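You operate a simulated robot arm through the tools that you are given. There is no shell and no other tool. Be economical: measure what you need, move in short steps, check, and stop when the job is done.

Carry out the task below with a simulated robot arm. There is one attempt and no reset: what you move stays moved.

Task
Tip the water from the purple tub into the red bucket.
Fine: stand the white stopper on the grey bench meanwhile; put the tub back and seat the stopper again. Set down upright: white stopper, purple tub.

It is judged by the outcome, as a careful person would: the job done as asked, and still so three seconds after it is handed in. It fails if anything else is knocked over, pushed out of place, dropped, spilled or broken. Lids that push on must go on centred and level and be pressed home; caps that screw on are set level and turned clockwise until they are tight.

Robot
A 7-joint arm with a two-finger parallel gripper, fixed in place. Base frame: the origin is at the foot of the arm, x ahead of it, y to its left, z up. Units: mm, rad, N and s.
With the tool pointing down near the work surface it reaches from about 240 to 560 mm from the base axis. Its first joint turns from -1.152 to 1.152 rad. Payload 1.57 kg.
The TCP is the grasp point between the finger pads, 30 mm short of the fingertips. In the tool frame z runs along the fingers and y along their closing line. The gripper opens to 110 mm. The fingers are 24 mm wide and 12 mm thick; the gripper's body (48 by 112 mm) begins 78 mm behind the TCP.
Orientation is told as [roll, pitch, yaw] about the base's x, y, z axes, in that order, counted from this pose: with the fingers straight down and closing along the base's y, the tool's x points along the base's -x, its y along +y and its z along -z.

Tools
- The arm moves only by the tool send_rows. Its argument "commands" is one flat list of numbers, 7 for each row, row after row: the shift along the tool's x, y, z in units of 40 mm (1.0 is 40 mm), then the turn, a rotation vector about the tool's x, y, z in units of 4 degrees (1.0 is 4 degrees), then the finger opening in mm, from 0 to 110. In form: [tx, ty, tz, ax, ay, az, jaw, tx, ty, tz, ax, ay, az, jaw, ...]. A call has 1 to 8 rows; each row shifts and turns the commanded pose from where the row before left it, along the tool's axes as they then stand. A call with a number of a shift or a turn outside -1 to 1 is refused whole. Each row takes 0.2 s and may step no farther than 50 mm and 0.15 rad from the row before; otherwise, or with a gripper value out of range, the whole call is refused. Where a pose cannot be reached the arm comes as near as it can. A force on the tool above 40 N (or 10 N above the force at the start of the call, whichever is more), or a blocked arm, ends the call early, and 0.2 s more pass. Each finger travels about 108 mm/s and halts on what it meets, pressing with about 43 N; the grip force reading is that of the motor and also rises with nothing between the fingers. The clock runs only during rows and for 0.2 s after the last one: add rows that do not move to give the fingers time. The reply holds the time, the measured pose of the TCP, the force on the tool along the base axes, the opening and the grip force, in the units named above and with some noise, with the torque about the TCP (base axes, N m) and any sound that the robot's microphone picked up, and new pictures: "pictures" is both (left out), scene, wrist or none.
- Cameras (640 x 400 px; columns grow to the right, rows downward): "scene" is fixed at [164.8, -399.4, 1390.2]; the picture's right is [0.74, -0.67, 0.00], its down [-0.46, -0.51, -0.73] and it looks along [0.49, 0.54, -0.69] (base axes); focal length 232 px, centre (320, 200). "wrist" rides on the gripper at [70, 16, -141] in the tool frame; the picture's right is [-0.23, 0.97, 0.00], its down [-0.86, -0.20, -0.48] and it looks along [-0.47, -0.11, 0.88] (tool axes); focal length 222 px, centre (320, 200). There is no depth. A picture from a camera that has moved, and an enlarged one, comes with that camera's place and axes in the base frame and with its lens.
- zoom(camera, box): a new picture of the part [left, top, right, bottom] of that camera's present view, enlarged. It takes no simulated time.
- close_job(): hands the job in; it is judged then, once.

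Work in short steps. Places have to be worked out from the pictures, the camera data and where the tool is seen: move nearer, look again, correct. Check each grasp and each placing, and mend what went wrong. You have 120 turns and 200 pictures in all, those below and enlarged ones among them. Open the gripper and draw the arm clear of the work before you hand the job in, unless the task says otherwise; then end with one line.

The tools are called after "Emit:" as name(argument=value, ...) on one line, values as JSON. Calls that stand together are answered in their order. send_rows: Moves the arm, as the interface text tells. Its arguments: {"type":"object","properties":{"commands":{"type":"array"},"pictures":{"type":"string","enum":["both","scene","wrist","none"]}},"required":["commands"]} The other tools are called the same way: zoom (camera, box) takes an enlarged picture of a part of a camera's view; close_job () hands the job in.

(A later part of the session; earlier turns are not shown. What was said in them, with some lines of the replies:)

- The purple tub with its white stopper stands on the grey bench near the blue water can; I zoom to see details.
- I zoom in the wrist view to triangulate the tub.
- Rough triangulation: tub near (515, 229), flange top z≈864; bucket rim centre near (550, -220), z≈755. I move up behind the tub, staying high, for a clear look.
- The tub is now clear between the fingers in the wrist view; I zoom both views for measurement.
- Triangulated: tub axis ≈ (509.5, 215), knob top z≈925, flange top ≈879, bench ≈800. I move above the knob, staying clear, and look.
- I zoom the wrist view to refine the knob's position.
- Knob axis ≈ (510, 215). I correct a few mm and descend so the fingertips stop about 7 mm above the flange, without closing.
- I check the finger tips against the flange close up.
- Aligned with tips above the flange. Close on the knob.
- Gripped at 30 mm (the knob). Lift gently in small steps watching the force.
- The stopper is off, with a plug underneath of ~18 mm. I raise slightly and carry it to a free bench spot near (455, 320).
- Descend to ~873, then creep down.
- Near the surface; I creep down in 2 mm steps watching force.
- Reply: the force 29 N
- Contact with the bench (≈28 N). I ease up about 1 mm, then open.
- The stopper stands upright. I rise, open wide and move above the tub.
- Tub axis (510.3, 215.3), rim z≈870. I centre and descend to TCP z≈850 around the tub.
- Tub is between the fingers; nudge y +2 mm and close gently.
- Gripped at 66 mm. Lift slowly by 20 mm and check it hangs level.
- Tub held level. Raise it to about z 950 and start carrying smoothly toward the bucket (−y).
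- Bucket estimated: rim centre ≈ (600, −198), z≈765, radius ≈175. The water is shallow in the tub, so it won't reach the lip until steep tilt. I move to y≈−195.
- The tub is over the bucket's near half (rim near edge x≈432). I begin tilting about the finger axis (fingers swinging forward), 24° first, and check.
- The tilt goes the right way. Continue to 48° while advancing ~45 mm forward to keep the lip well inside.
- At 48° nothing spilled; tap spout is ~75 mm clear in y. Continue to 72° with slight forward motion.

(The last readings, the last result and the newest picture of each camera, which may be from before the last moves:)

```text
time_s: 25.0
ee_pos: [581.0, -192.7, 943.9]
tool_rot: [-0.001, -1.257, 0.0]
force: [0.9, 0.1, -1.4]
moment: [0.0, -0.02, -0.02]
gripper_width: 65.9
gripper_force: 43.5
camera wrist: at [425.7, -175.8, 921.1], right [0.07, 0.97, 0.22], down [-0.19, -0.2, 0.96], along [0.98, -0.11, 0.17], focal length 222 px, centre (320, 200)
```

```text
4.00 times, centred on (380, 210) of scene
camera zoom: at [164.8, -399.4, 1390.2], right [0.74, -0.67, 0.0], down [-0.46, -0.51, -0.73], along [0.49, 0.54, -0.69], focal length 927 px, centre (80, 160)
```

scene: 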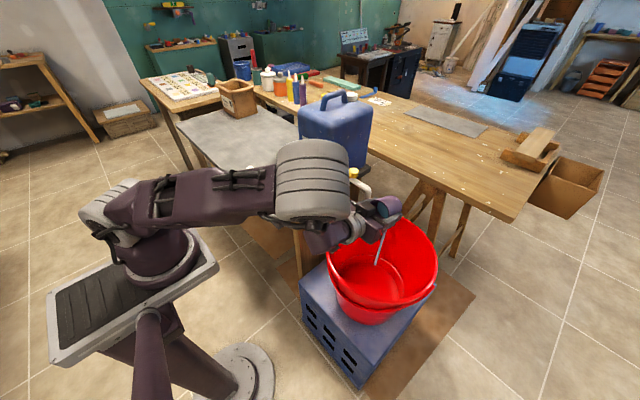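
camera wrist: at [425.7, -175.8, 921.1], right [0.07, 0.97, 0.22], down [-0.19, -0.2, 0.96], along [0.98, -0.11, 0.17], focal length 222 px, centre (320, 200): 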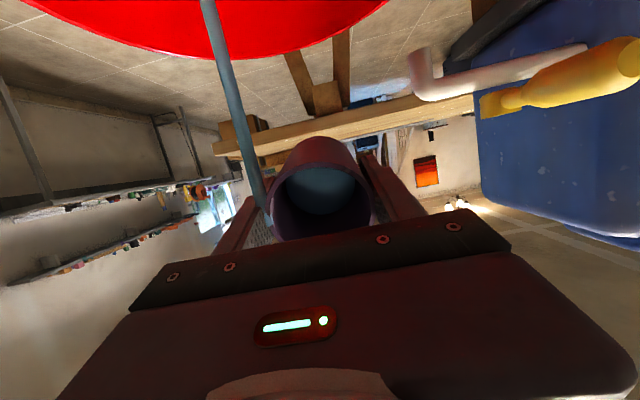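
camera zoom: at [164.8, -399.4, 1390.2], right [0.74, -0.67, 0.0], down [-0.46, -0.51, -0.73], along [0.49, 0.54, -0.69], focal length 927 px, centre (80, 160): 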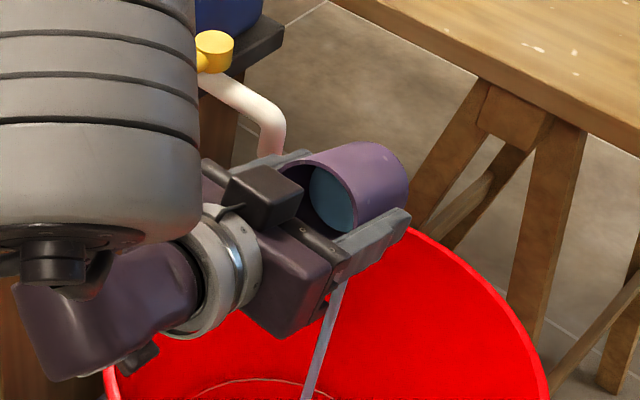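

Water is streaming into the bucket. I wait, then continue tilting slowly.

Emit:
send_rows(commands=[0, 0, 0, 0, 0, 0, 50, 0, 0, 0, 0, 0, 0, 50, 0, 0, 0, 0, 0, 0, 50, 0, 0, 0, 0, -0.5, 0, 50, 0, 0, 0, 0, -0.5, 0, 50, 0, 0, 0, 0, -0.5, 0, 50, 0, 0, 0, 0, -0.5, 0, 50, 0, 0, 0, 0, 0, 0, 50])

Emit:
zoom(camera="scene", box=[250, 130, 450, 280])

```text
time_s: 26.8
ee_pos: [582.1, -192.5, 944.3]
tool_rot: [0.004, -1.395, -0.001]
force: [-0.5, 0.8, -2.1]
moment: [0.02, 0.01, -0.02]
gripper_width: 66.1
gripper_force: 43.4
camera wrist: at [431.5, -176.1, 900.0], right [0.04, 0.97, 0.22], down [-0.32, -0.2, 0.93], along [0.95, -0.11, 0.31], focal length 222 px, centre (320, 200)
```

scene: 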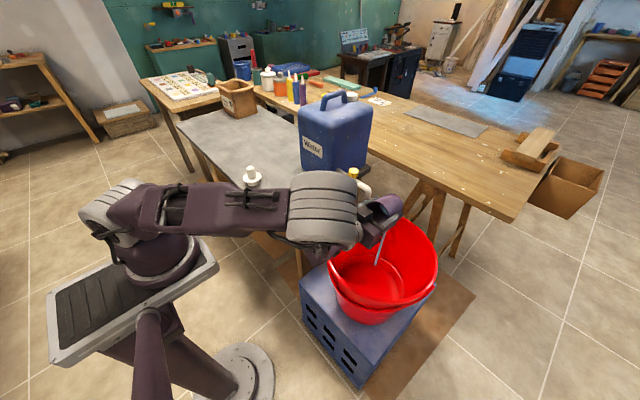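
wrist: 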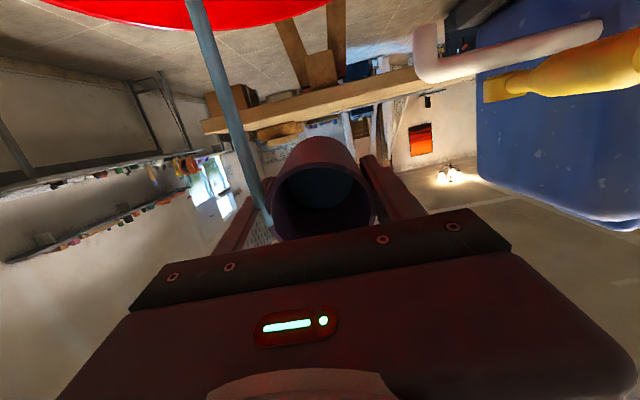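

```text
2.67 times, centred on (350, 205) of scene
camera zoom: at [164.8, -399.4, 1390.2], right [0.74, -0.67, 0.0], down [-0.46, -0.51, -0.73], along [0.49, 0.54, -0.69], focal length 618 px, centre (240, 187)
```

zoom: 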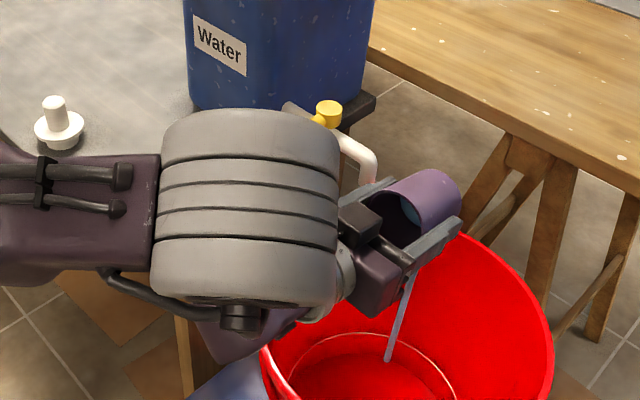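

Stream lands mid-bucket. To keep elbow and camera high, I raise ~50 mm while tilting on to ~98°.

Emit:
send_rows(commands=[-0.2, 0, 0, 0, -0.75, 0, 50, -0.2, 0, 0, 0, -0.75, 0, 50, -0.2, 0, 0, 0, -0.75, 0, 50, -0.2, 0, 0, 0, -0.75, 0, 50, -0.2, 0, 0, 0, -0.75, 0, 50, -0.2, 0, 0, 0, -0.75, 0, 50, 0, 0, 0, 0, 0, 0, 50])

Emit:
zoom(camera="scene", box=[250, 130, 450, 280])

```text
time_s: 28.4
ee_pos: [582.8, -190.8, 991.5]
tool_rot: [3.139, -1.432, -3.14]
force: [0.3, 0.6, -1.6]
moment: [-0.01, 0.03, 0.02]
gripper_width: 65.8
gripper_force: 43.0
camera wrist: at [453.2, -174.7, 902.9], right [-0.03, 0.97, 0.23], down [-0.59, -0.2, 0.78], along [0.8, -0.11, 0.58], focal length 222 px, centre (320, 200)
```

scene: 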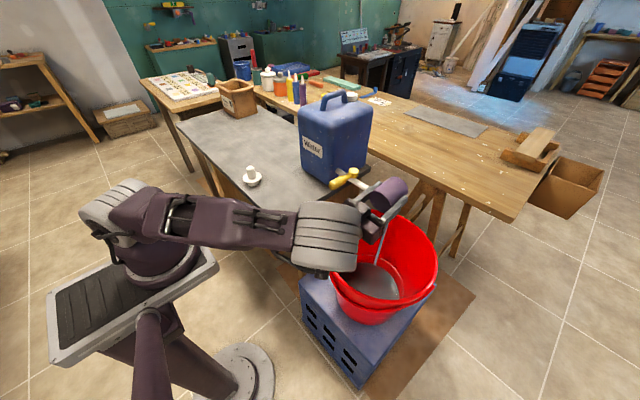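
wrist: 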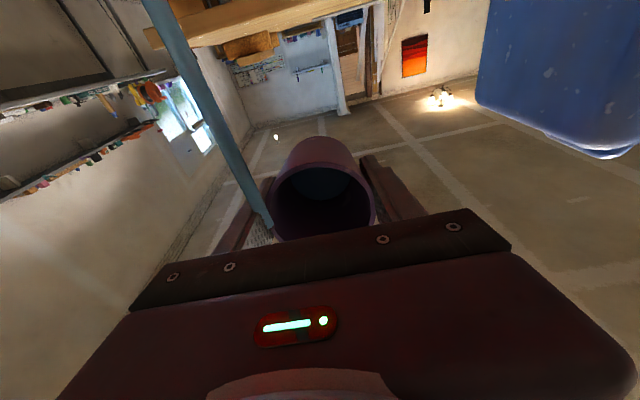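

```text
2.67 times, centred on (350, 205) of scene
camera zoom: at [164.8, -399.4, 1390.2], right [0.74, -0.67, 0.0], down [-0.46, -0.51, -0.73], along [0.49, 0.54, -0.69], focal length 618 px, centre (240, 187)
```

zoom: 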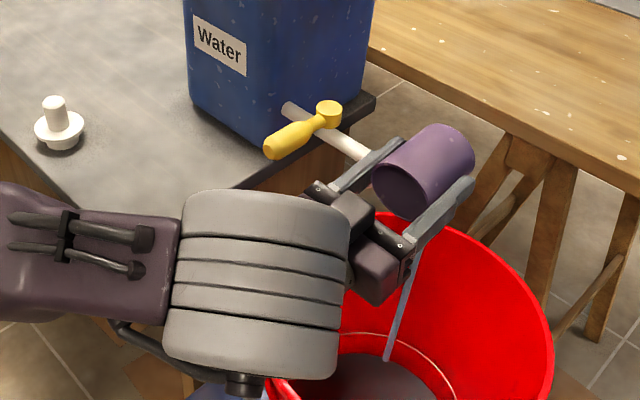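

Bucket shows collected water, a thin stream remains. I tilt to ~112°, raising another 45 mm, then dwell.

Emit:
send_rows(commands=[-0.28, 0, 0.05, 0, -0.75, 0, 50, -0.28, 0, 0.05, 0, -0.75, 0, 50, -0.28, 0, 0.05, 0, -0.75, 0, 50, -0.28, 0, 0.05, 0, -0.75, 0, 50, 0, 0, 0, 0, -0.5, 0, 50, 0, 0, 0, 0, 0, 0, 50, 0, 0, 0, 0, 0, 0, 50, 0, 0, 0, 0, 0, 0, 50])

Emit:
zoom(camera="scene", box=[250, 130, 450, 280])

```text
time_s: 30.2
ee_pos: [580.1, -194.0, 1036.1]
tool_rot: [3.141, -1.187, -3.14]
force: [-0.4, 0.7, -1.3]
moment: [0.0, 0.01, 0.02]
gripper_width: 65.7
gripper_force: 42.9
camera wrist: at [476.6, -177.0, 919.3], right [-0.09, 0.97, 0.21], down [-0.76, -0.2, 0.61], along [0.64, -0.11, 0.76], focal length 222 px, centre (320, 200)
```

scene: 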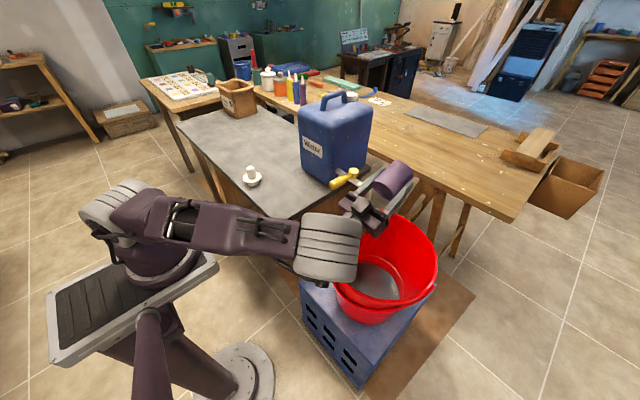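
wrist: 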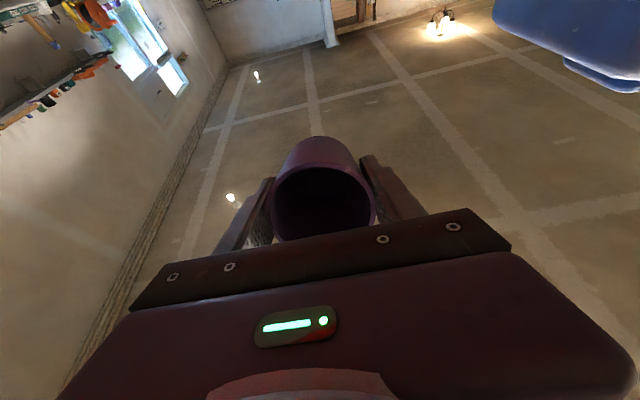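

```text
2.67 times, centred on (350, 205) of scene
camera zoom: at [164.8, -399.4, 1390.2], right [0.74, -0.67, 0.0], down [-0.46, -0.51, -0.73], along [0.49, 0.54, -0.69], focal length 618 px, centre (240, 187)
```

zoom: 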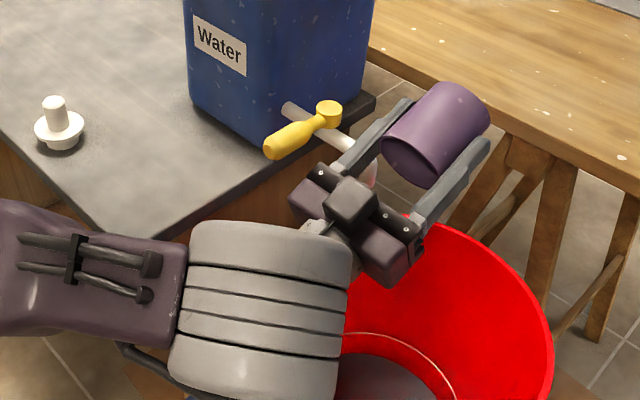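

The stream has ended; I look inside the tub.

Emit:
zoom(camera="wrist", box=[250, 120, 400, 250])

```text
3.08 times, centred on (325, 185) of wrist
camera zoom: at [476.6, -177.0, 919.3], right [-0.09, 0.97, 0.21], down [-0.76, -0.2, 0.61], along [0.64, -0.11, 0.76], focal length 684 px, centre (305, 246)
```

zoom: 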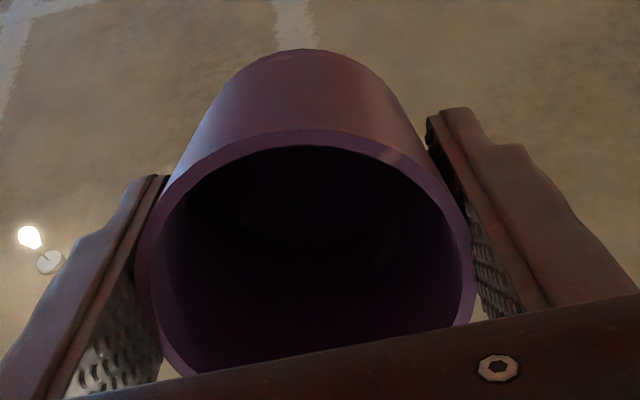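

Empty and still firmly seated. I reverse the tilt over the bucket.

Emit:
send_rows(commands=[0, 0, 0, 0, 1, 0, 50, 0, 0, 0, 0, 1, 0, 50, 0, 0, 0, 0, 1, 0, 50, 0, 0, 0, 0, 1, 0, 50, 0, 0, 0, 0, 1, 0, 50, 0, 0, 0, 0, 1, 0, 50, 0, 0, 0, 0, 1, 0, 50, 0, 0, 0, 0, 1, 0, 50], pictures="none")

Emit:
send_rows(commands=[0, 0, 0, 0, 1, 0, 50, 0, 0, 0, 0, 1, 0, 50, 0, 0, 0, 0, 1, 0, 50, 0, 0, 0, 0, 1, 0, 50, 0, 0, 0, 0, 1, 0, 50, 0, 0, 0, 0, 1, 0, 50, 0, 0, 0, 0, 1, 0, 50, 0, 0, 0, 0, 1, 0, 50], pictures="scene")

```text
time_s: 32.0
ee_pos: [582.2, -192.2, 1036.7]
tool_rot: [0.002, -1.395, -0.002]
force: [-0.4, -0.1, -1.7]
moment: [-0.01, 0.02, -0.04]
gripper_width: 66.1
gripper_force: 43.4
```

```text
time_s: 33.8
ee_pos: [581.6, -193.9, 1036.7]
tool_rot: [-0.001, -0.836, -0.002]
force: [-0.6, 0.3, -1.7]
moment: [-0.03, 0.0, 0.01]
gripper_width: 66.1
gripper_force: 42.7
```

scene: 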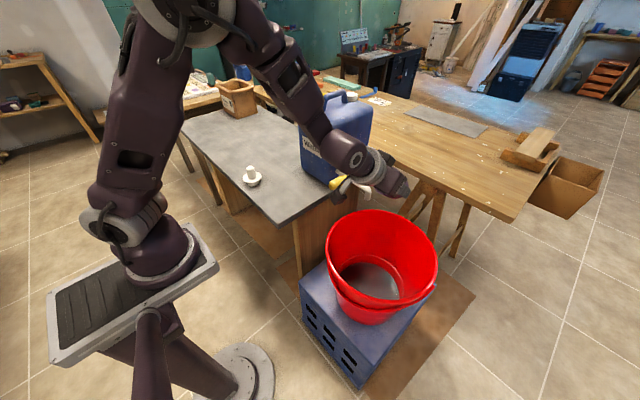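

Water is in the bucket. Continue righting while retracting in x.

Emit:
send_rows(commands=[0.15, 0, -0.16, 0, 1, 0, 50, 0.16, 0, -0.15, 0, 1, 0, 50, 0.17, 0, -0.14, 0, 1, 0, 50, 0.18, 0, -0.13, 0, 1, 0, 50, 0.19, 0, -0.11, 0, 1, 0, 50, 0.2, 0, -0.1, 0, 1, 0, 50, 0.2, 0, -0.08, 0, 1, 0, 50, 0.21, 0, -0.07, 0, 1, 0, 50], pictures="none")

Emit:
send_rows(commands=[0, 0, 0, 0, 1, 0, 50, 0, 0, 0, 0, 1, 0, 50, 0, 0, 0, 0, 1, 0, 50, 0, 0, 0, 0, 1, 0, 50, 0, 0, 0, 0, 0, 0, 50], pictures="none")

```text
time_s: 35.6
ee_pos: [510.7, -193.7, 1035.4]
tool_rot: [-0.002, -0.278, 0.0]
force: [-0.6, -0.5, -1.0]
moment: [0.02, -0.02, 0.01]
gripper_width: 65.9
gripper_force: 43.0
```

```text
time_s: 36.8
ee_pos: [511.1, -194.3, 1036.2]
tool_rot: [0.0, 0.001, 0.0]
force: [-0.3, -0.3, -1.3]
moment: [0.02, 0.0, -0.01]
gripper_width: 66.0
gripper_force: 43.1
```

Upright at (511, −194, 1036). Carry back in +y to the tub's old place.

Emit:
send_rows(commands=[0, 0.7, 0.2, 0, 0, 0, 50, 0, 0.9, 0.2, 0, 0, 0, 50, 0, 0.9, 0.2, 0, 0, 0, 50, 0, 0.9, 0.2, 0, 0, 0, 50, 0, 0.9, 0.2, 0, 0, 0, 50, 0, 0.9, 0.2, 0, 0, 0, 50, 0, 0.9, 0.2, 0, 0, 0, 50, 0, 0.9, 0.2, 0, 0, 0, 50], pictures="none")

Emit:
send_rows(commands=[0.01, 0.9, 0.2, 0, 0, 0, 50, 0.01, 0.9, 0.2, 0, 0, 0, 50, 0.01, 0.9, 0.2, 0, 0, 0, 50, 0, 0.5, 0, 0, 0, 0, 50, 0, 0, 0, 0, 0, 0, 50, 0, 0, 0, 0, 0, 0, 50])

Emit:
zoom(camera="scene", box=[240, 120, 320, 205])

```text
time_s: 38.6
ee_pos: [511.1, 88.1, 971.1]
tool_rot: [0.001, -0.001, -0.003]
force: [-0.3, -0.4, -0.9]
moment: [-0.01, -0.04, 0.0]
gripper_width: 65.8
gripper_force: 43.0
```

```text
time_s: 40.0
ee_pos: [510.6, 214.7, 946.9]
tool_rot: [-0.001, 0.0, -0.002]
force: [-0.1, -0.1, -2.1]
moment: [0.0, -0.01, -0.01]
gripper_width: 65.9
gripper_force: 42.8
camera wrist: at [440.7, 231.5, 1088.4], right [0.23, 0.97, 0.0], down [0.86, -0.2, 0.48], along [0.47, -0.11, -0.88], focal length 222 px, centre (320, 200)
```

scene: 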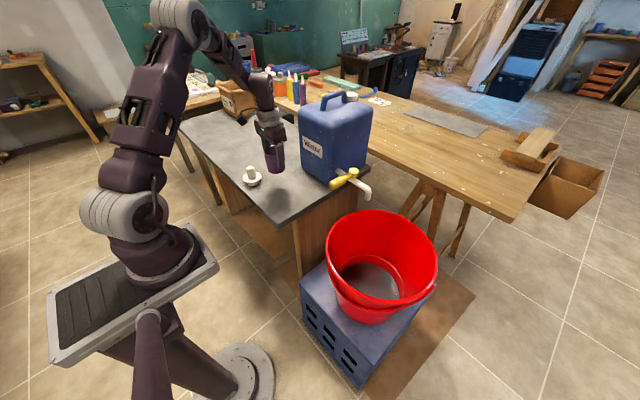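
wrist: 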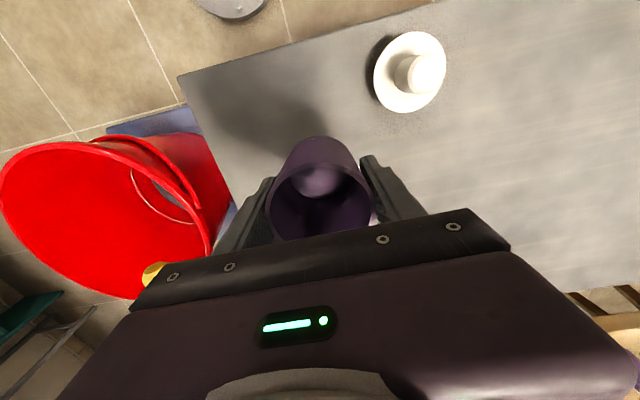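

```text
4.71 times, centred on (280, 162) of scene
camera zoom: at [164.8, -399.4, 1390.2], right [0.74, -0.67, 0.0], down [-0.46, -0.51, -0.73], along [0.49, 0.54, -0.69], focal length 1091 px, centre (508, 376)
```

zoom: 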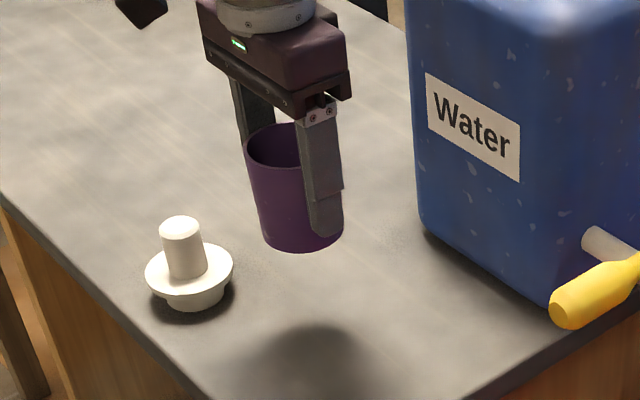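

Empty tub is above its old spot. Descend to ~852, then creep to contact (released level was 848.5).

Emit:
send_rows(commands=[0, 0, 0.8, 0, 0, 0, 50, 0, 0, 0.8, 0, 0, 0, 50, 0, 0, 0.6, 0, 0, 0, 50, 0, 0, 0.15, 0, 0, 0, 50, 0, 0, 0, 0, 0, 0, 50], pictures="none")

Emit:
send_rows(commands=[0, 0, 0.05, 0, 0, 0, 50, 0, 0, 0.05, 0, 0, 0, 50, 0, 0, 0, 0, 0, 0, 50], pictures="none")

```text
time_s: 41.2
ee_pos: [509.9, 214.6, 855.0]
tool_rot: [0.0, 0.0, 0.0]
force: [0.2, -0.4, -2.2]
moment: [0.03, 0.0, -0.02]
gripper_width: 66.0
gripper_force: 42.9
```

```text
time_s: 42.0
ee_pos: [511.9, 214.5, 851.1]
tool_rot: [0.0, 0.0, 0.002]
force: [0.2, 0.2, -1.2]
moment: [0.0, -0.01, -0.03]
gripper_width: 65.8
gripper_force: 43.0
```

Not yet in contact; creep further.

Emit:
send_rows(commands=[0, 0, 0.03, 0, 0, 0, 50, 0, 0, 0.03, 0, 0, 0, 50, 0, 0, 0, 0, 0, 0, 50], pictures="none")

```text
time_s: 42.8
ee_pos: [511.3, 214.5, 848.6]
tool_rot: [0.002, -0.001, -0.001]
force: [-7.4, -0.6, 25.5]
moment: [-0.1, -0.26, -0.05]
gripper_width: 65.7
gripper_force: 43.3
```

Contact. Ease off 0.8 mm, then open slowly and look.

Emit:
send_rows(commands=[0, 0, -0.02, 0, 0, 0, 50, 0, 0, 0, 0, 0, 0, 50, 0, 0, 0, 0, 0, 0, 72, 0, 0, 0, 0, 0, 0, 90, 0, 0, 0, 0, 0, 0, 100, 0, 0, 0, 0, 0, 0, 100])

Emit:
zoom(camera="wrist", box=[210, 110, 430, 250])

```text
time_s: 44.2
ee_pos: [511.4, 213.9, 848.0]
tool_rot: [0.001, 0.0, 0.001]
force: [0.2, -0.3, 0.5]
moment: [-0.02, -0.01, -0.01]
gripper_width: 100.0
gripper_force: 0.1
camera wrist: at [441.4, 231.0, 990.1], right [0.23, 0.97, 0.0], down [0.86, -0.2, 0.48], along [0.47, -0.11, -0.88], focal length 222 px, centre (320, 200)
```

scene: 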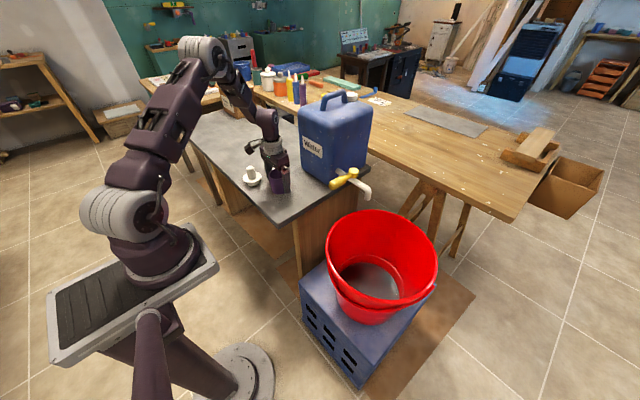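
wrist: 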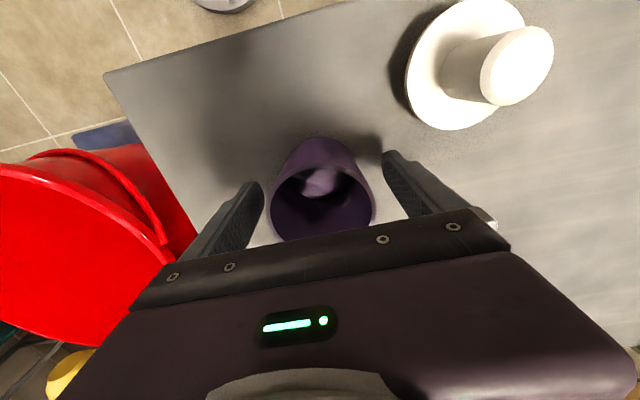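

```text
2.86 times, centred on (320, 180) of wrist
camera zoom: at [441.4, 231.0, 990.1], right [0.23, 0.97, 0.0], down [0.86, -0.2, 0.48], along [0.47, -0.11, -0.88], focal length 635 px, centre (320, 257)
```

zoom: 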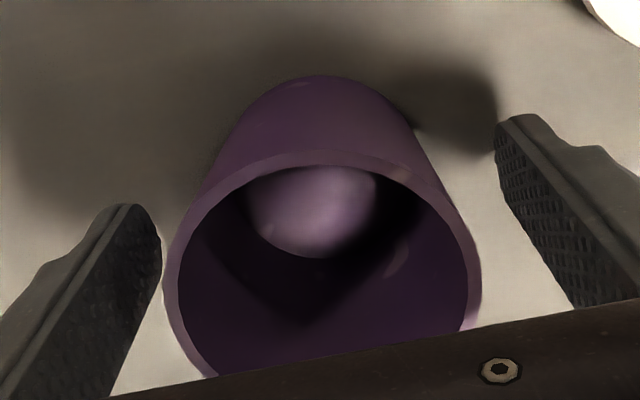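

Tub is back, upright and empty. Rise straight and move over the stopper.

Emit:
send_rows(commands=[0, 0, -0.6, 0, 0, 0, 100, 0, 0, -0.9, 0, 0, 0, 100, 0, 0, -0.9, 0, 0, 0, 100, 0, 0, -0.8, 0, 0, 0, 90, 0.445, 0.89, 0, 0, 0, 0, 80, 0.445, 0.89, 0, 0, 0, 0, 80, 0.445, 0.89, 0, 0, 0, 0, 80, 0, 0, 0, 0, 0, 0, 80])

Emit:
zoom(camera="wrist", box=[250, 100, 410, 220])

Emit:
zoom(camera="scene", box=[220, 130, 300, 205])

```text
time_s: 46.0
ee_pos: [457.4, 321.9, 977.0]
tool_rot: [-0.001, 0.001, 0.0]
force: [-0.2, -0.1, -0.1]
moment: [0.04, 0.0, 0.0]
gripper_width: 80.1
gripper_force: 0.0
camera wrist: at [388.3, 337.8, 1119.2], right [0.23, 0.97, 0.0], down [0.85, -0.2, 0.48], along [0.47, -0.11, -0.88], focal length 222 px, centre (320, 200)
```

scene: 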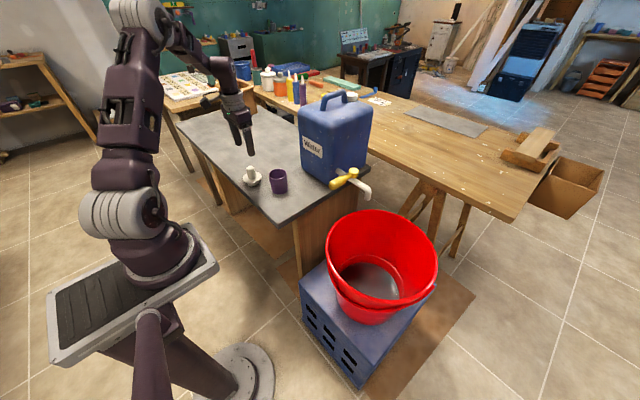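
wrist: 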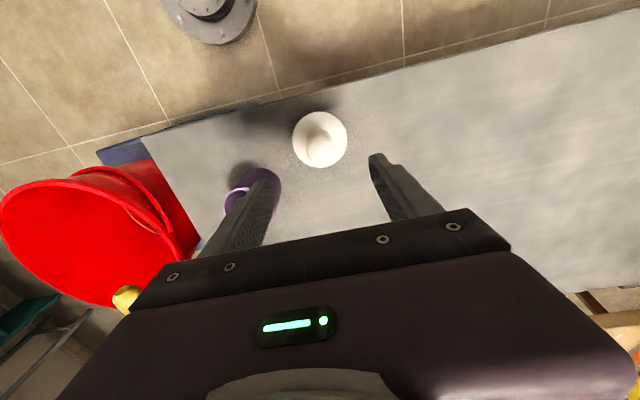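

```text
3.33 times, centred on (330, 160) of wrist
camera zoom: at [388.3, 337.8, 1119.2], right [0.23, 0.97, 0.0], down [0.85, -0.2, 0.48], along [0.47, -0.11, -0.88], focal length 740 px, centre (287, 333)
```

zoom: 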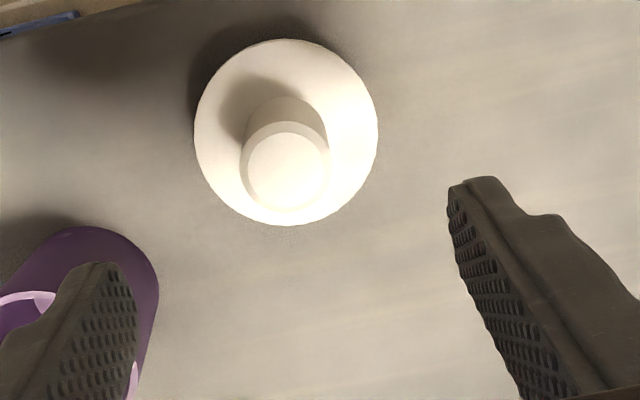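

```text
5.33 times, centred on (260, 168) of scene
camera zoom: at [164.8, -399.4, 1390.2], right [0.74, -0.67, 0.0], down [-0.46, -0.51, -0.73], along [0.49, 0.54, -0.69], focal length 1236 px, centre (640, 373)
```

zoom: 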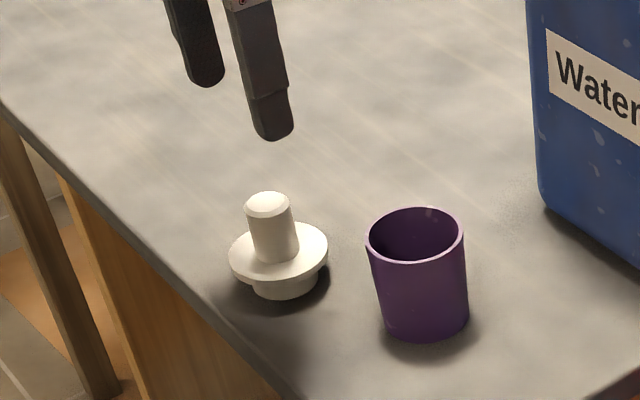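

Stopper knob at ≈(458, 321). Descend to z≈868 around the knob with the same relation as before and close.

Emit:
send_rows(commands=[0, -0.02, 0.9, 0, 0, 0, 75, 0, 0, 0.9, 0, 0, 0, 70, 0, 0, 0.7, 0, 0, 0, 64, 0, 0, 0.22, 0, 0, 0, 60, 0, 0, 0, 0, 0, 0, 60])

Emit:
zoom(camera="wrist", box=[240, 120, 410, 240])

```text
time_s: 47.2
ee_pos: [456.1, 321.8, 866.7]
tool_rot: [0.0, 0.0, 0.0]
force: [0.2, 0.0, -0.5]
moment: [0.02, 0.0, 0.01]
gripper_width: 59.9
gripper_force: 0.2
camera wrist: at [387.2, 337.7, 1008.9], right [0.23, 0.97, 0.0], down [0.86, -0.2, 0.48], along [0.47, -0.11, -0.88], focal length 222 px, centre (320, 200)
```

scene: 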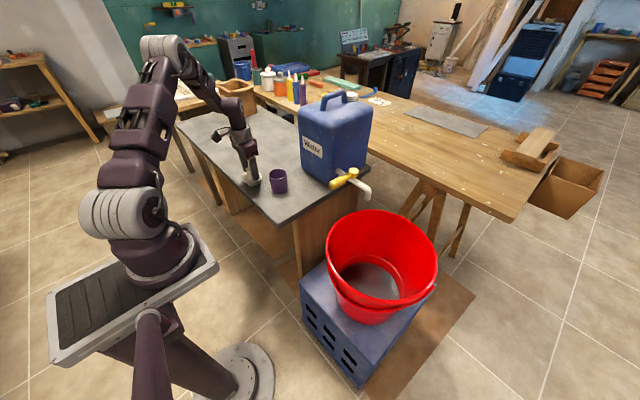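
wrist: 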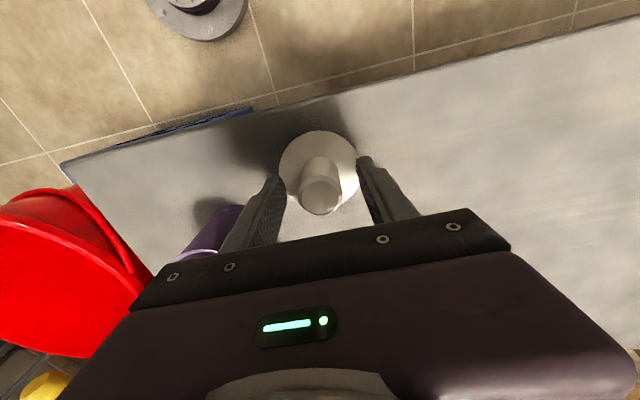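

```text
3.33 times, centred on (325, 180) of wrist
camera zoom: at [387.2, 337.7, 1008.9], right [0.23, 0.97, 0.0], down [0.86, -0.2, 0.48], along [0.47, -0.11, -0.88], focal length 740 px, centre (303, 267)
```

zoom: 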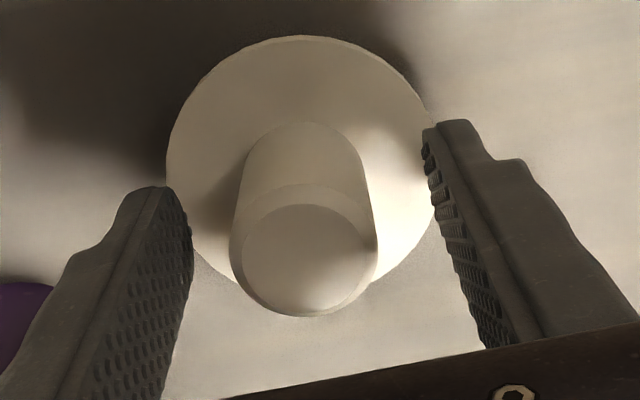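

Aligned; close on the knob, ensure grip, then lift 100 mm (plug must clear tub rim).

Emit:
send_rows(commands=[0, 0, 0, 0, 0, 0, 40, 0, 0, 0, 0, 0, 0, 20, 0, 0, 0, 0, 0, 0, 20, 0, 0, -0.2, 0, 0, 0, 20, 0, 0, -0.7, 0, 0, 0, 20, 0, 0, -0.9, 0, 0, 0, 20, 0, 0, -0.9, 0, 0, 0, 20, 0, 0, 0, 0, 0, 0, 20])

Emit:
zoom(camera="scene", box=[210, 100, 310, 205])

Emit:
zoom(camera="wrist", box=[240, 120, 410, 240])

```text
time_s: 49.0
ee_pos: [460.0, 319.7, 976.0]
tool_rot: [0.001, -0.001, 0.001]
force: [0.7, -0.2, 0.1]
moment: [0.02, 0.02, 0.01]
gripper_width: 28.2
gripper_force: 38.7
camera wrist: at [389.9, 336.4, 1117.6], right [0.23, 0.97, 0.0], down [0.85, -0.2, 0.48], along [0.47, -0.11, -0.88], focal length 222 px, centre (320, 200)
```

scene: 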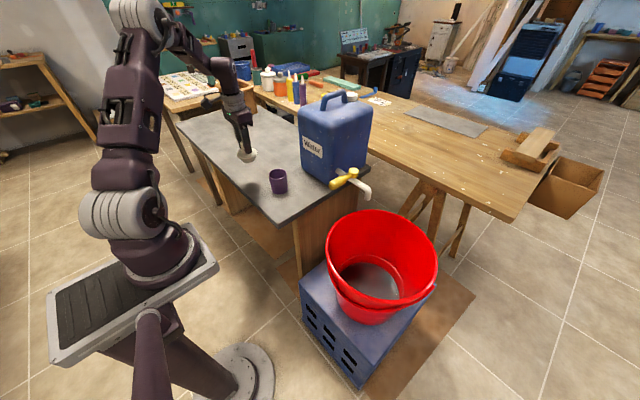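
wrist: 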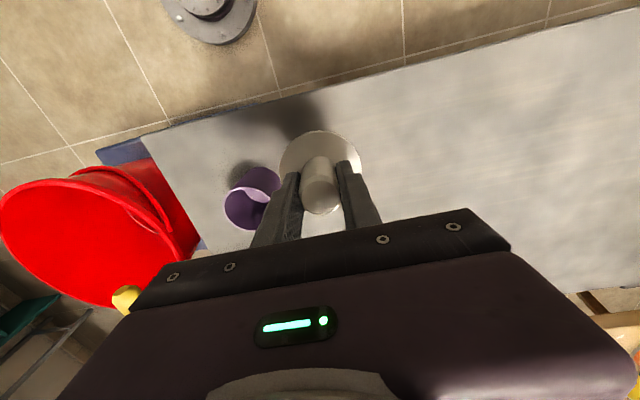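

```text
3.81 times, centred on (260, 152) of scene
camera zoom: at [164.8, -399.4, 1390.2], right [0.74, -0.67, 0.0], down [-0.46, -0.51, -0.73], along [0.49, 0.54, -0.69], focal length 883 px, centre (549, 381)
```

zoom: 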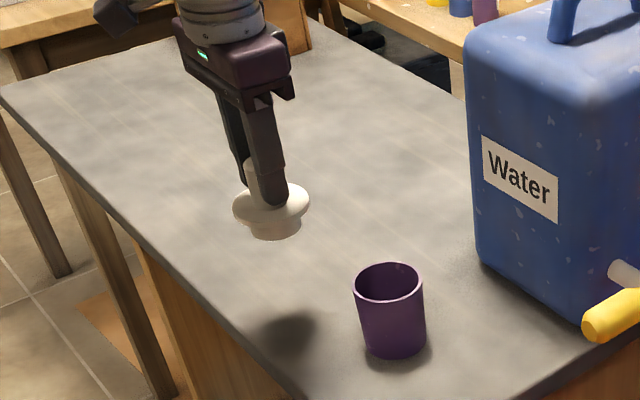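

```text
3.33 times, centred on (325, 180) of wrist
camera zoom: at [389.9, 336.4, 1117.6], right [0.23, 0.97, 0.0], down [0.85, -0.2, 0.48], along [0.47, -0.11, -0.88], focal length 740 px, centre (303, 267)
```

zoom: 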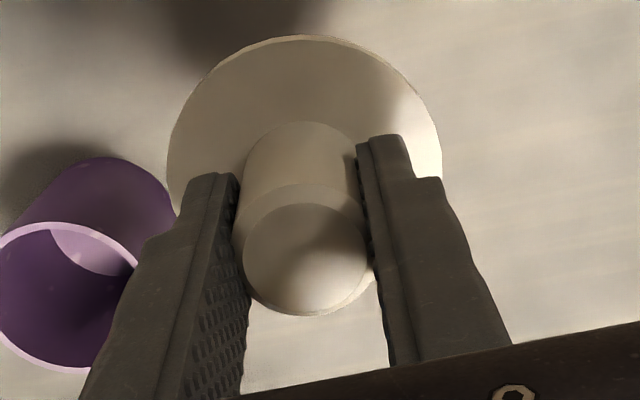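

Stopper gripped centred. I move above the tub and measure alignment.

Emit:
send_rows(commands=[-0.433, -0.88, 0, 0, 0, 0, 20, -0.433, -0.88, 0, 0, 0, 0, 20, -0.433, -0.88, 0, 0, 0, 0, 20, 0, 0, 0, 0, 0, 0, 20, 0, 0, 0, 0, 0, 0, 20])

Emit:
zoom(camera="scene", box=[250, 125, 310, 205])

Emit:
zoom(camera="wrist", box=[240, 100, 400, 220])

```text
time_s: 50.2
ee_pos: [509.6, 216.6, 975.8]
tool_rot: [0.0, -0.002, -0.001]
force: [0.4, 0.1, -0.3]
moment: [0.0, 0.03, -0.01]
gripper_width: 28.4
gripper_force: 38.0
camera wrist: at [439.5, 232.5, 1117.5], right [0.23, 0.97, 0.0], down [0.86, -0.2, 0.48], along [0.47, -0.11, -0.88], focal length 222 px, centre (320, 200)
```

scene: 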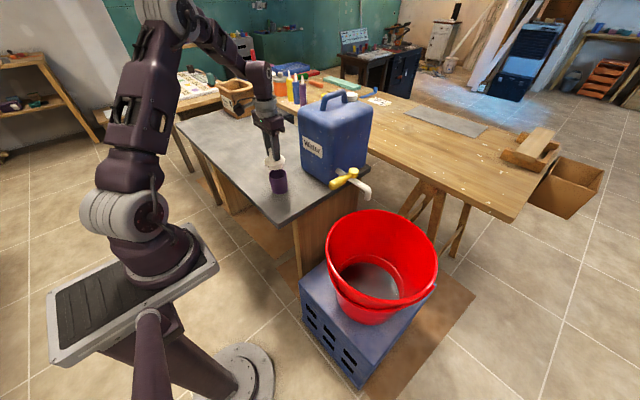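
wrist: 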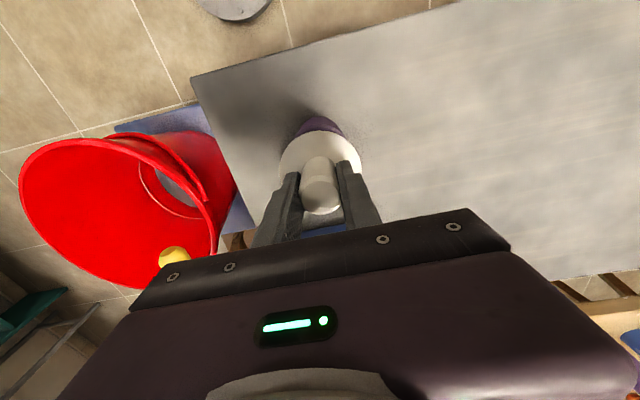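

```text
5.00 times, centred on (280, 165) of scene
camera zoom: at [164.8, -399.4, 1390.2], right [0.74, -0.67, 0.0], down [-0.46, -0.51, -0.73], along [0.49, 0.54, -0.69], focal length 1159 px, centre (520, 375)
```

zoom: 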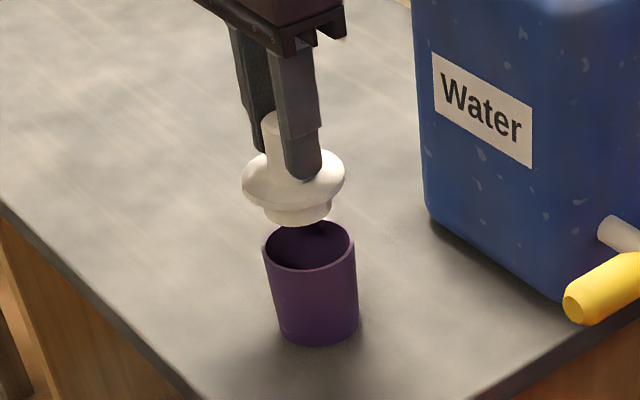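

```text
3.33 times, centred on (320, 160) of wrist
camera zoom: at [439.5, 232.5, 1117.5], right [0.23, 0.97, 0.0], down [0.86, -0.2, 0.48], along [0.47, -0.11, -0.88], focal length 740 px, centre (320, 333)
```

zoom: 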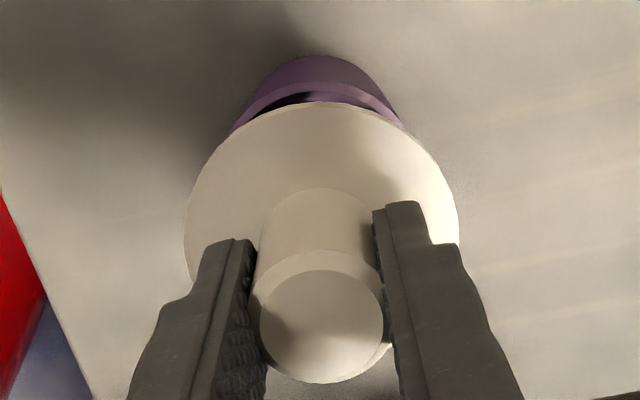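

Tub centre ≈ (511.9, 215); tool reads (509.6, 216.5). Correct by +2.5, −1.5 mm and lower so the plug is just above the rim.

Emit:
send_rows(commands=[-0.06, -0.04, 0.4, 0, 0, 0, 20, 0, 0, 0.35, 0, 0, 0, 20, 0, 0, 0, 0, 0, 0, 20, 0, 0, 0, 0, 0, 0, 20], pictures="none")

Emit:
zoom(camera="scene", box=[255, 140, 305, 205])

Emit:
zoom(camera="wrist", box=[270, 100, 380, 190])

```text
time_s: 51.2
ee_pos: [512.0, 214.1, 944.8]
tool_rot: [0.001, 0.001, 0.0]
force: [-0.9, -0.6, -0.6]
moment: [0.01, -0.02, -0.03]
gripper_width: 28.0
gripper_force: 37.9
```

```text
6.15 times, centred on (280, 172) of scene
camera zoom: at [164.8, -399.4, 1390.2], right [0.74, -0.67, 0.0], down [-0.46, -0.51, -0.73], along [0.49, 0.54, -0.69], focal length 1426 px, centre (566, 369)
```

zoom: 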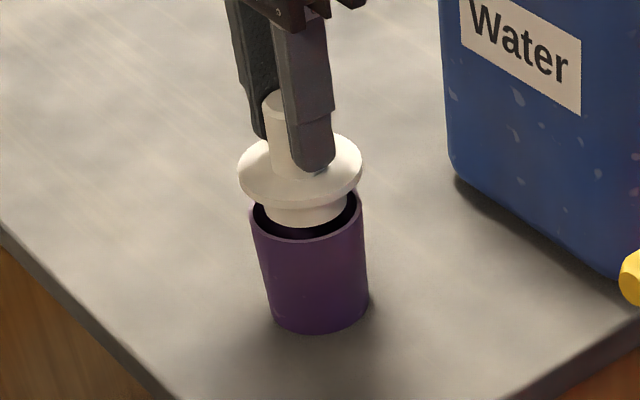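

```text
4.44 times, centred on (325, 145) of wrist
camera zoom: at [442.2, 230.0, 1088.3], right [0.23, 0.97, 0.0], down [0.86, -0.2, 0.48], along [0.47, -0.11, -0.88], focal length 987 px, centre (298, 444)
```

zoom: 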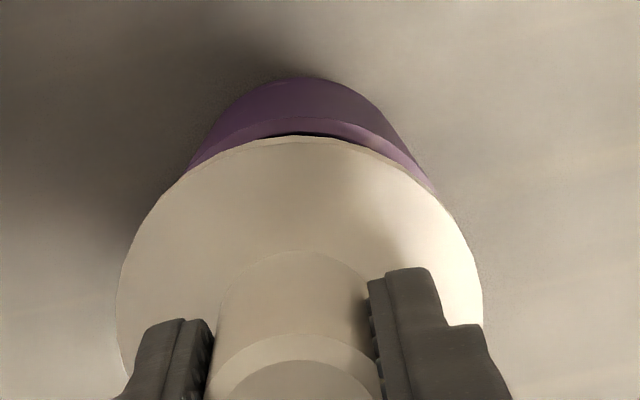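

Plug is aligned with the mouth within ~1 mm. Lower it in small steps, watching forces.

Emit:
send_rows(commands=[0, 0, 0.15, 0, 0, 0, 20, 0, 0, 0.15, 0, 0, 0, 20, 0, 0, 0.1, 0, 0, 0, 20, 0, 0, 0.1, 0, 0, 0, 20, 0, 0, 0, 0, 0, 0, 20], pictures="none")

Emit:
zoom(camera="scene", box=[255, 140, 305, 205])

```text
time_s: 52.4
ee_pos: [509.0, 213.2, 925.6]
tool_rot: [0.0, -0.001, -0.001]
force: [0.1, 0.1, 0.0]
moment: [0.01, 0.01, 0.03]
gripper_width: 28.3
gripper_force: 38.8
```

```text
6.15 times, centred on (280, 172) of scene
camera zoom: at [164.8, -399.4, 1390.2], right [0.74, -0.67, 0.0], down [-0.46, -0.51, -0.73], along [0.49, 0.54, -0.69], focal length 1426 px, centre (566, 369)
```

zoom: 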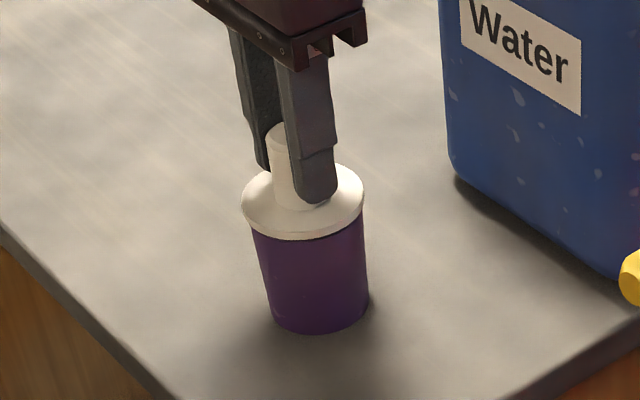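

The plug is entering without force. Press on in 2 mm steps.

Emit:
send_rows(commands=[0, 0, 0.06, 0, 0, 0, 20, 0, 0, 0.05, 0, 0, 0, 20, 0, 0, 0.05, 0, 0, 0, 20, 0, 0, 0, 0, 0, 0, 20], pictures="none")

```text
time_s: 53.4
ee_pos: [510.7, 212.7, 920.3]
tool_rot: [0.0, -0.002, 0.0]
force: [-2.0, -0.7, 16.1]
moment: [-0.1, 0.31, -0.02]
gripper_width: 28.4
gripper_force: 38.3
```

Resistance of 16 N at z≈920; look at the seating.

Emit:
zoom(camera="scene", box=[262, 155, 297, 200])

Emit:
zoom(camera="wrist", box=[270, 100, 380, 190])

```text
8.89 times, centred on (280, 178) of scene
camera zoom: at [164.5, -399.6, 1390.2], right [0.74, -0.67, 0.0], down [-0.46, -0.51, -0.73], along [0.49, 0.54, -0.69], focal length 2060 px, centre (680, 400)
```

zoom: 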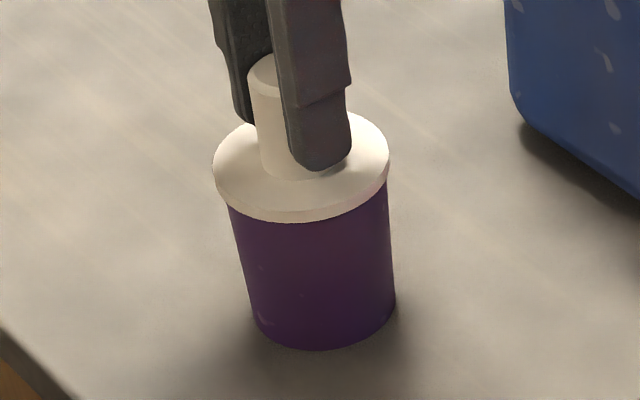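

```text
4.44 times, centred on (325, 145) of wrist
camera zoom: at [440.5, 229.9, 1061.9], right [0.23, 0.97, 0.0], down [0.85, -0.2, 0.48], along [0.47, -0.11, -0.88], focal length 987 px, centre (298, 444)
```

zoom: 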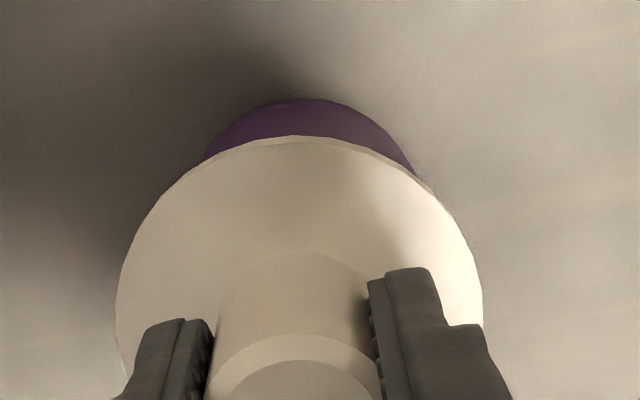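

It looks almost as originally seated; press home with a bit more force.

Emit:
send_rows(commands=[0, 0, 0.04, 0, 0, 0, 20, 0, 0, 0.04, 0, 0, 0, 20, 0, 0, 0, 0, 0, 0, 20], pictures="none")

```text
time_s: 54.0
ee_pos: [511.0, 213.2, 919.1]
tool_rot: [0.001, -0.006, 0.002]
force: [-0.4, -0.8, 8.7]
moment: [0.03, 0.03, -0.01]
gripper_width: 28.4
gripper_force: 38.5
stopped in row 2: the force on the tool passed its limit at 44 N (the readings are from after the stop); the commanded pose is now the measured one
```

Reached 44 N. I press once more to see if it moves further.

Emit:
send_rows(commands=[0, 0, 0.03, 0, 0, 0, 20, 0, 0, 0.02, 0, 0, 0, 20, 0, 0, 0.02, 0, 0, 0, 20, 0, 0, 0, 0, 0, 0, 20], pictures="none")

Emit:
zoom(camera="scene", box=[262, 155, 297, 200])

```text
time_s: 54.7
ee_pos: [512.4, 213.2, 920.0]
tool_rot: [0.0, -0.007, 0.0]
force: [-2.2, 0.2, 9.4]
moment: [-0.12, 0.3, 0.0]
gripper_width: 28.8
gripper_force: 38.7
stopped in row 3: the force on the tool passed its limit at 42 N (the readings are from after the stop); the commanded pose is now the measured one
```

```text
8.89 times, centred on (280, 178) of scene
camera zoom: at [164.6, -399.5, 1390.2], right [0.74, -0.67, 0.0], down [-0.46, -0.51, -0.73], along [0.49, 0.54, -0.69], focal length 2060 px, centre (680, 400)
```

zoom: 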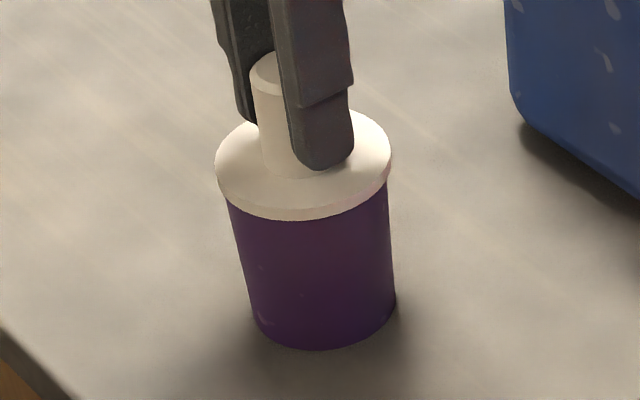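

Firm stop at z≈920 with level flange. Release gently and raise to compare against the original view.

Emit:
send_rows(commands=[0, 0, 0, 0, 0, 0, 40, 0, 0, 0, 0, 0, 0, 65, 0, 0, -0.5, 0, 0, 0, 80, 0, 0, -0.9, 0, 0, 0, 80, 0, 0, -0.6, 0, 0, 0, 80, 0.77, 0, -0.3, 0, 0, 0, 80, 0.77, 0, -0.3, 0, 0, 0, 80, 0.77, 0.1, -0.3, 0, 0, 0, 80])

Emit:
zoom(camera="scene", box=[250, 145, 310, 205])

Emit:
zoom(camera="wrist", box=[280, 140, 380, 220])

```text
time_s: 56.5
ee_pos: [418.5, 217.5, 1035.7]
tool_rot: [0.003, -0.007, 0.0]
force: [-0.1, 0.7, 0.4]
moment: [-0.02, 0.01, 0.0]
gripper_width: 80.1
gripper_force: 0.1
camera wrist: at [348.0, 233.7, 1176.9], right [0.23, 0.97, 0.0], down [0.85, -0.2, 0.48], along [0.47, -0.11, -0.88], focal length 222 px, centre (320, 200)
```

scene: 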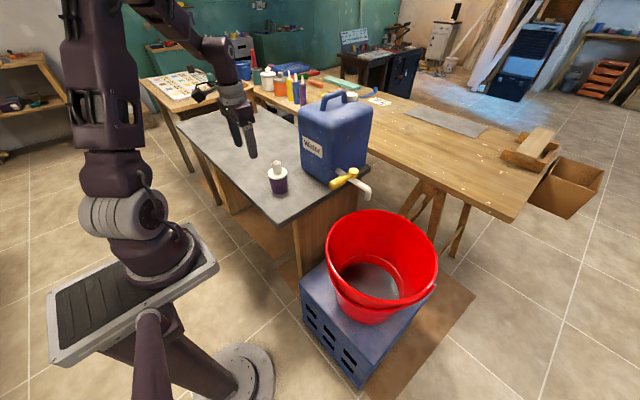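
wrist: 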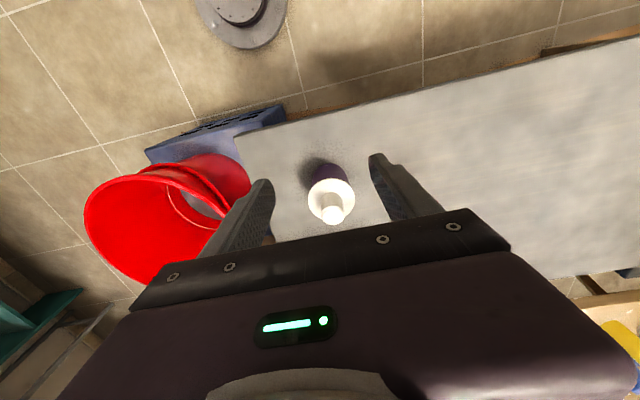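

```text
6.67 times, centred on (280, 175) of scene
camera zoom: at [164.8, -399.4, 1390.2], right [0.74, -0.67, 0.0], down [-0.46, -0.51, -0.73], along [0.49, 0.54, -0.69], focal length 1545 px, centre (587, 367)
```

zoom: 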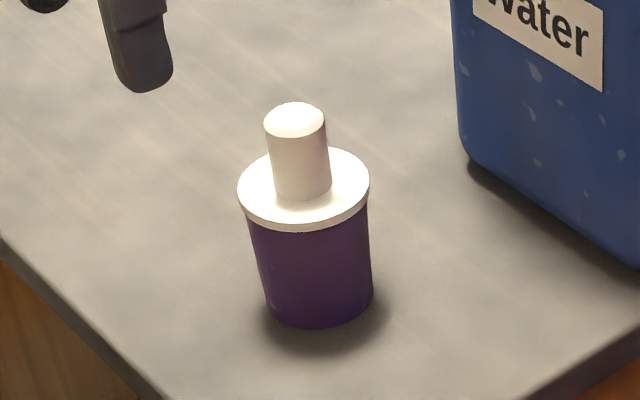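

```text
5.00 times, centred on (330, 180) of wrist
camera zoom: at [348.0, 233.7, 1176.9], right [0.23, 0.97, 0.0], down [0.85, -0.2, 0.48], along [0.47, -0.11, -0.88], focal length 1111 px, centre (270, 300)
```

zoom: 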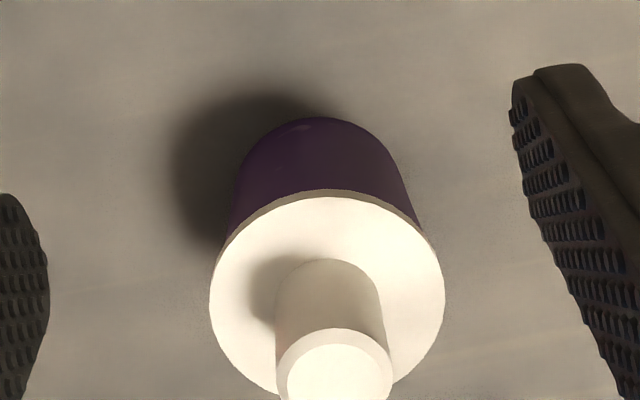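

Proportions match the original seated picture within a pixel; stopper is level and centred. A last check on the bucket for spills.

Emit:
zoom(camera="scene", box=[250, 140, 470, 350])

```text
1.90 times, centred on (360, 245) of scene
camera zoom: at [164.8, -399.4, 1390.2], right [0.74, -0.67, 0.0], down [-0.46, -0.51, -0.73], along [0.49, 0.54, -0.69], focal length 441 px, centre (244, 114)
```

zoom: 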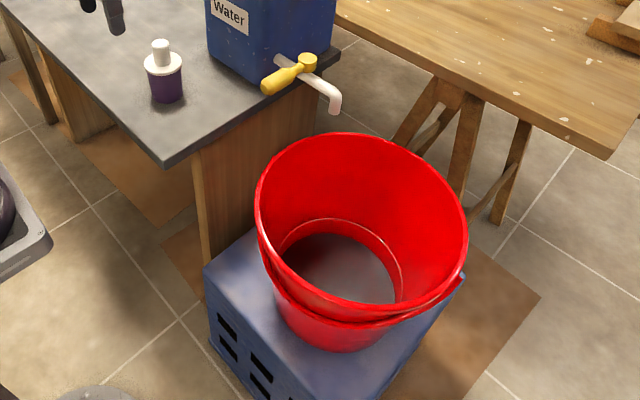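

Water in the bucket, nothing spilled, everything in place, arm clear with gripper open. Handing in.

Emit:
close_job()

```text
The job is handed in.
```

The water from the purple tub is in the red bucket, with no spill visible; the tub is back upright within about 2 mm of its spot, with the white stopper pressed back on level and centred.
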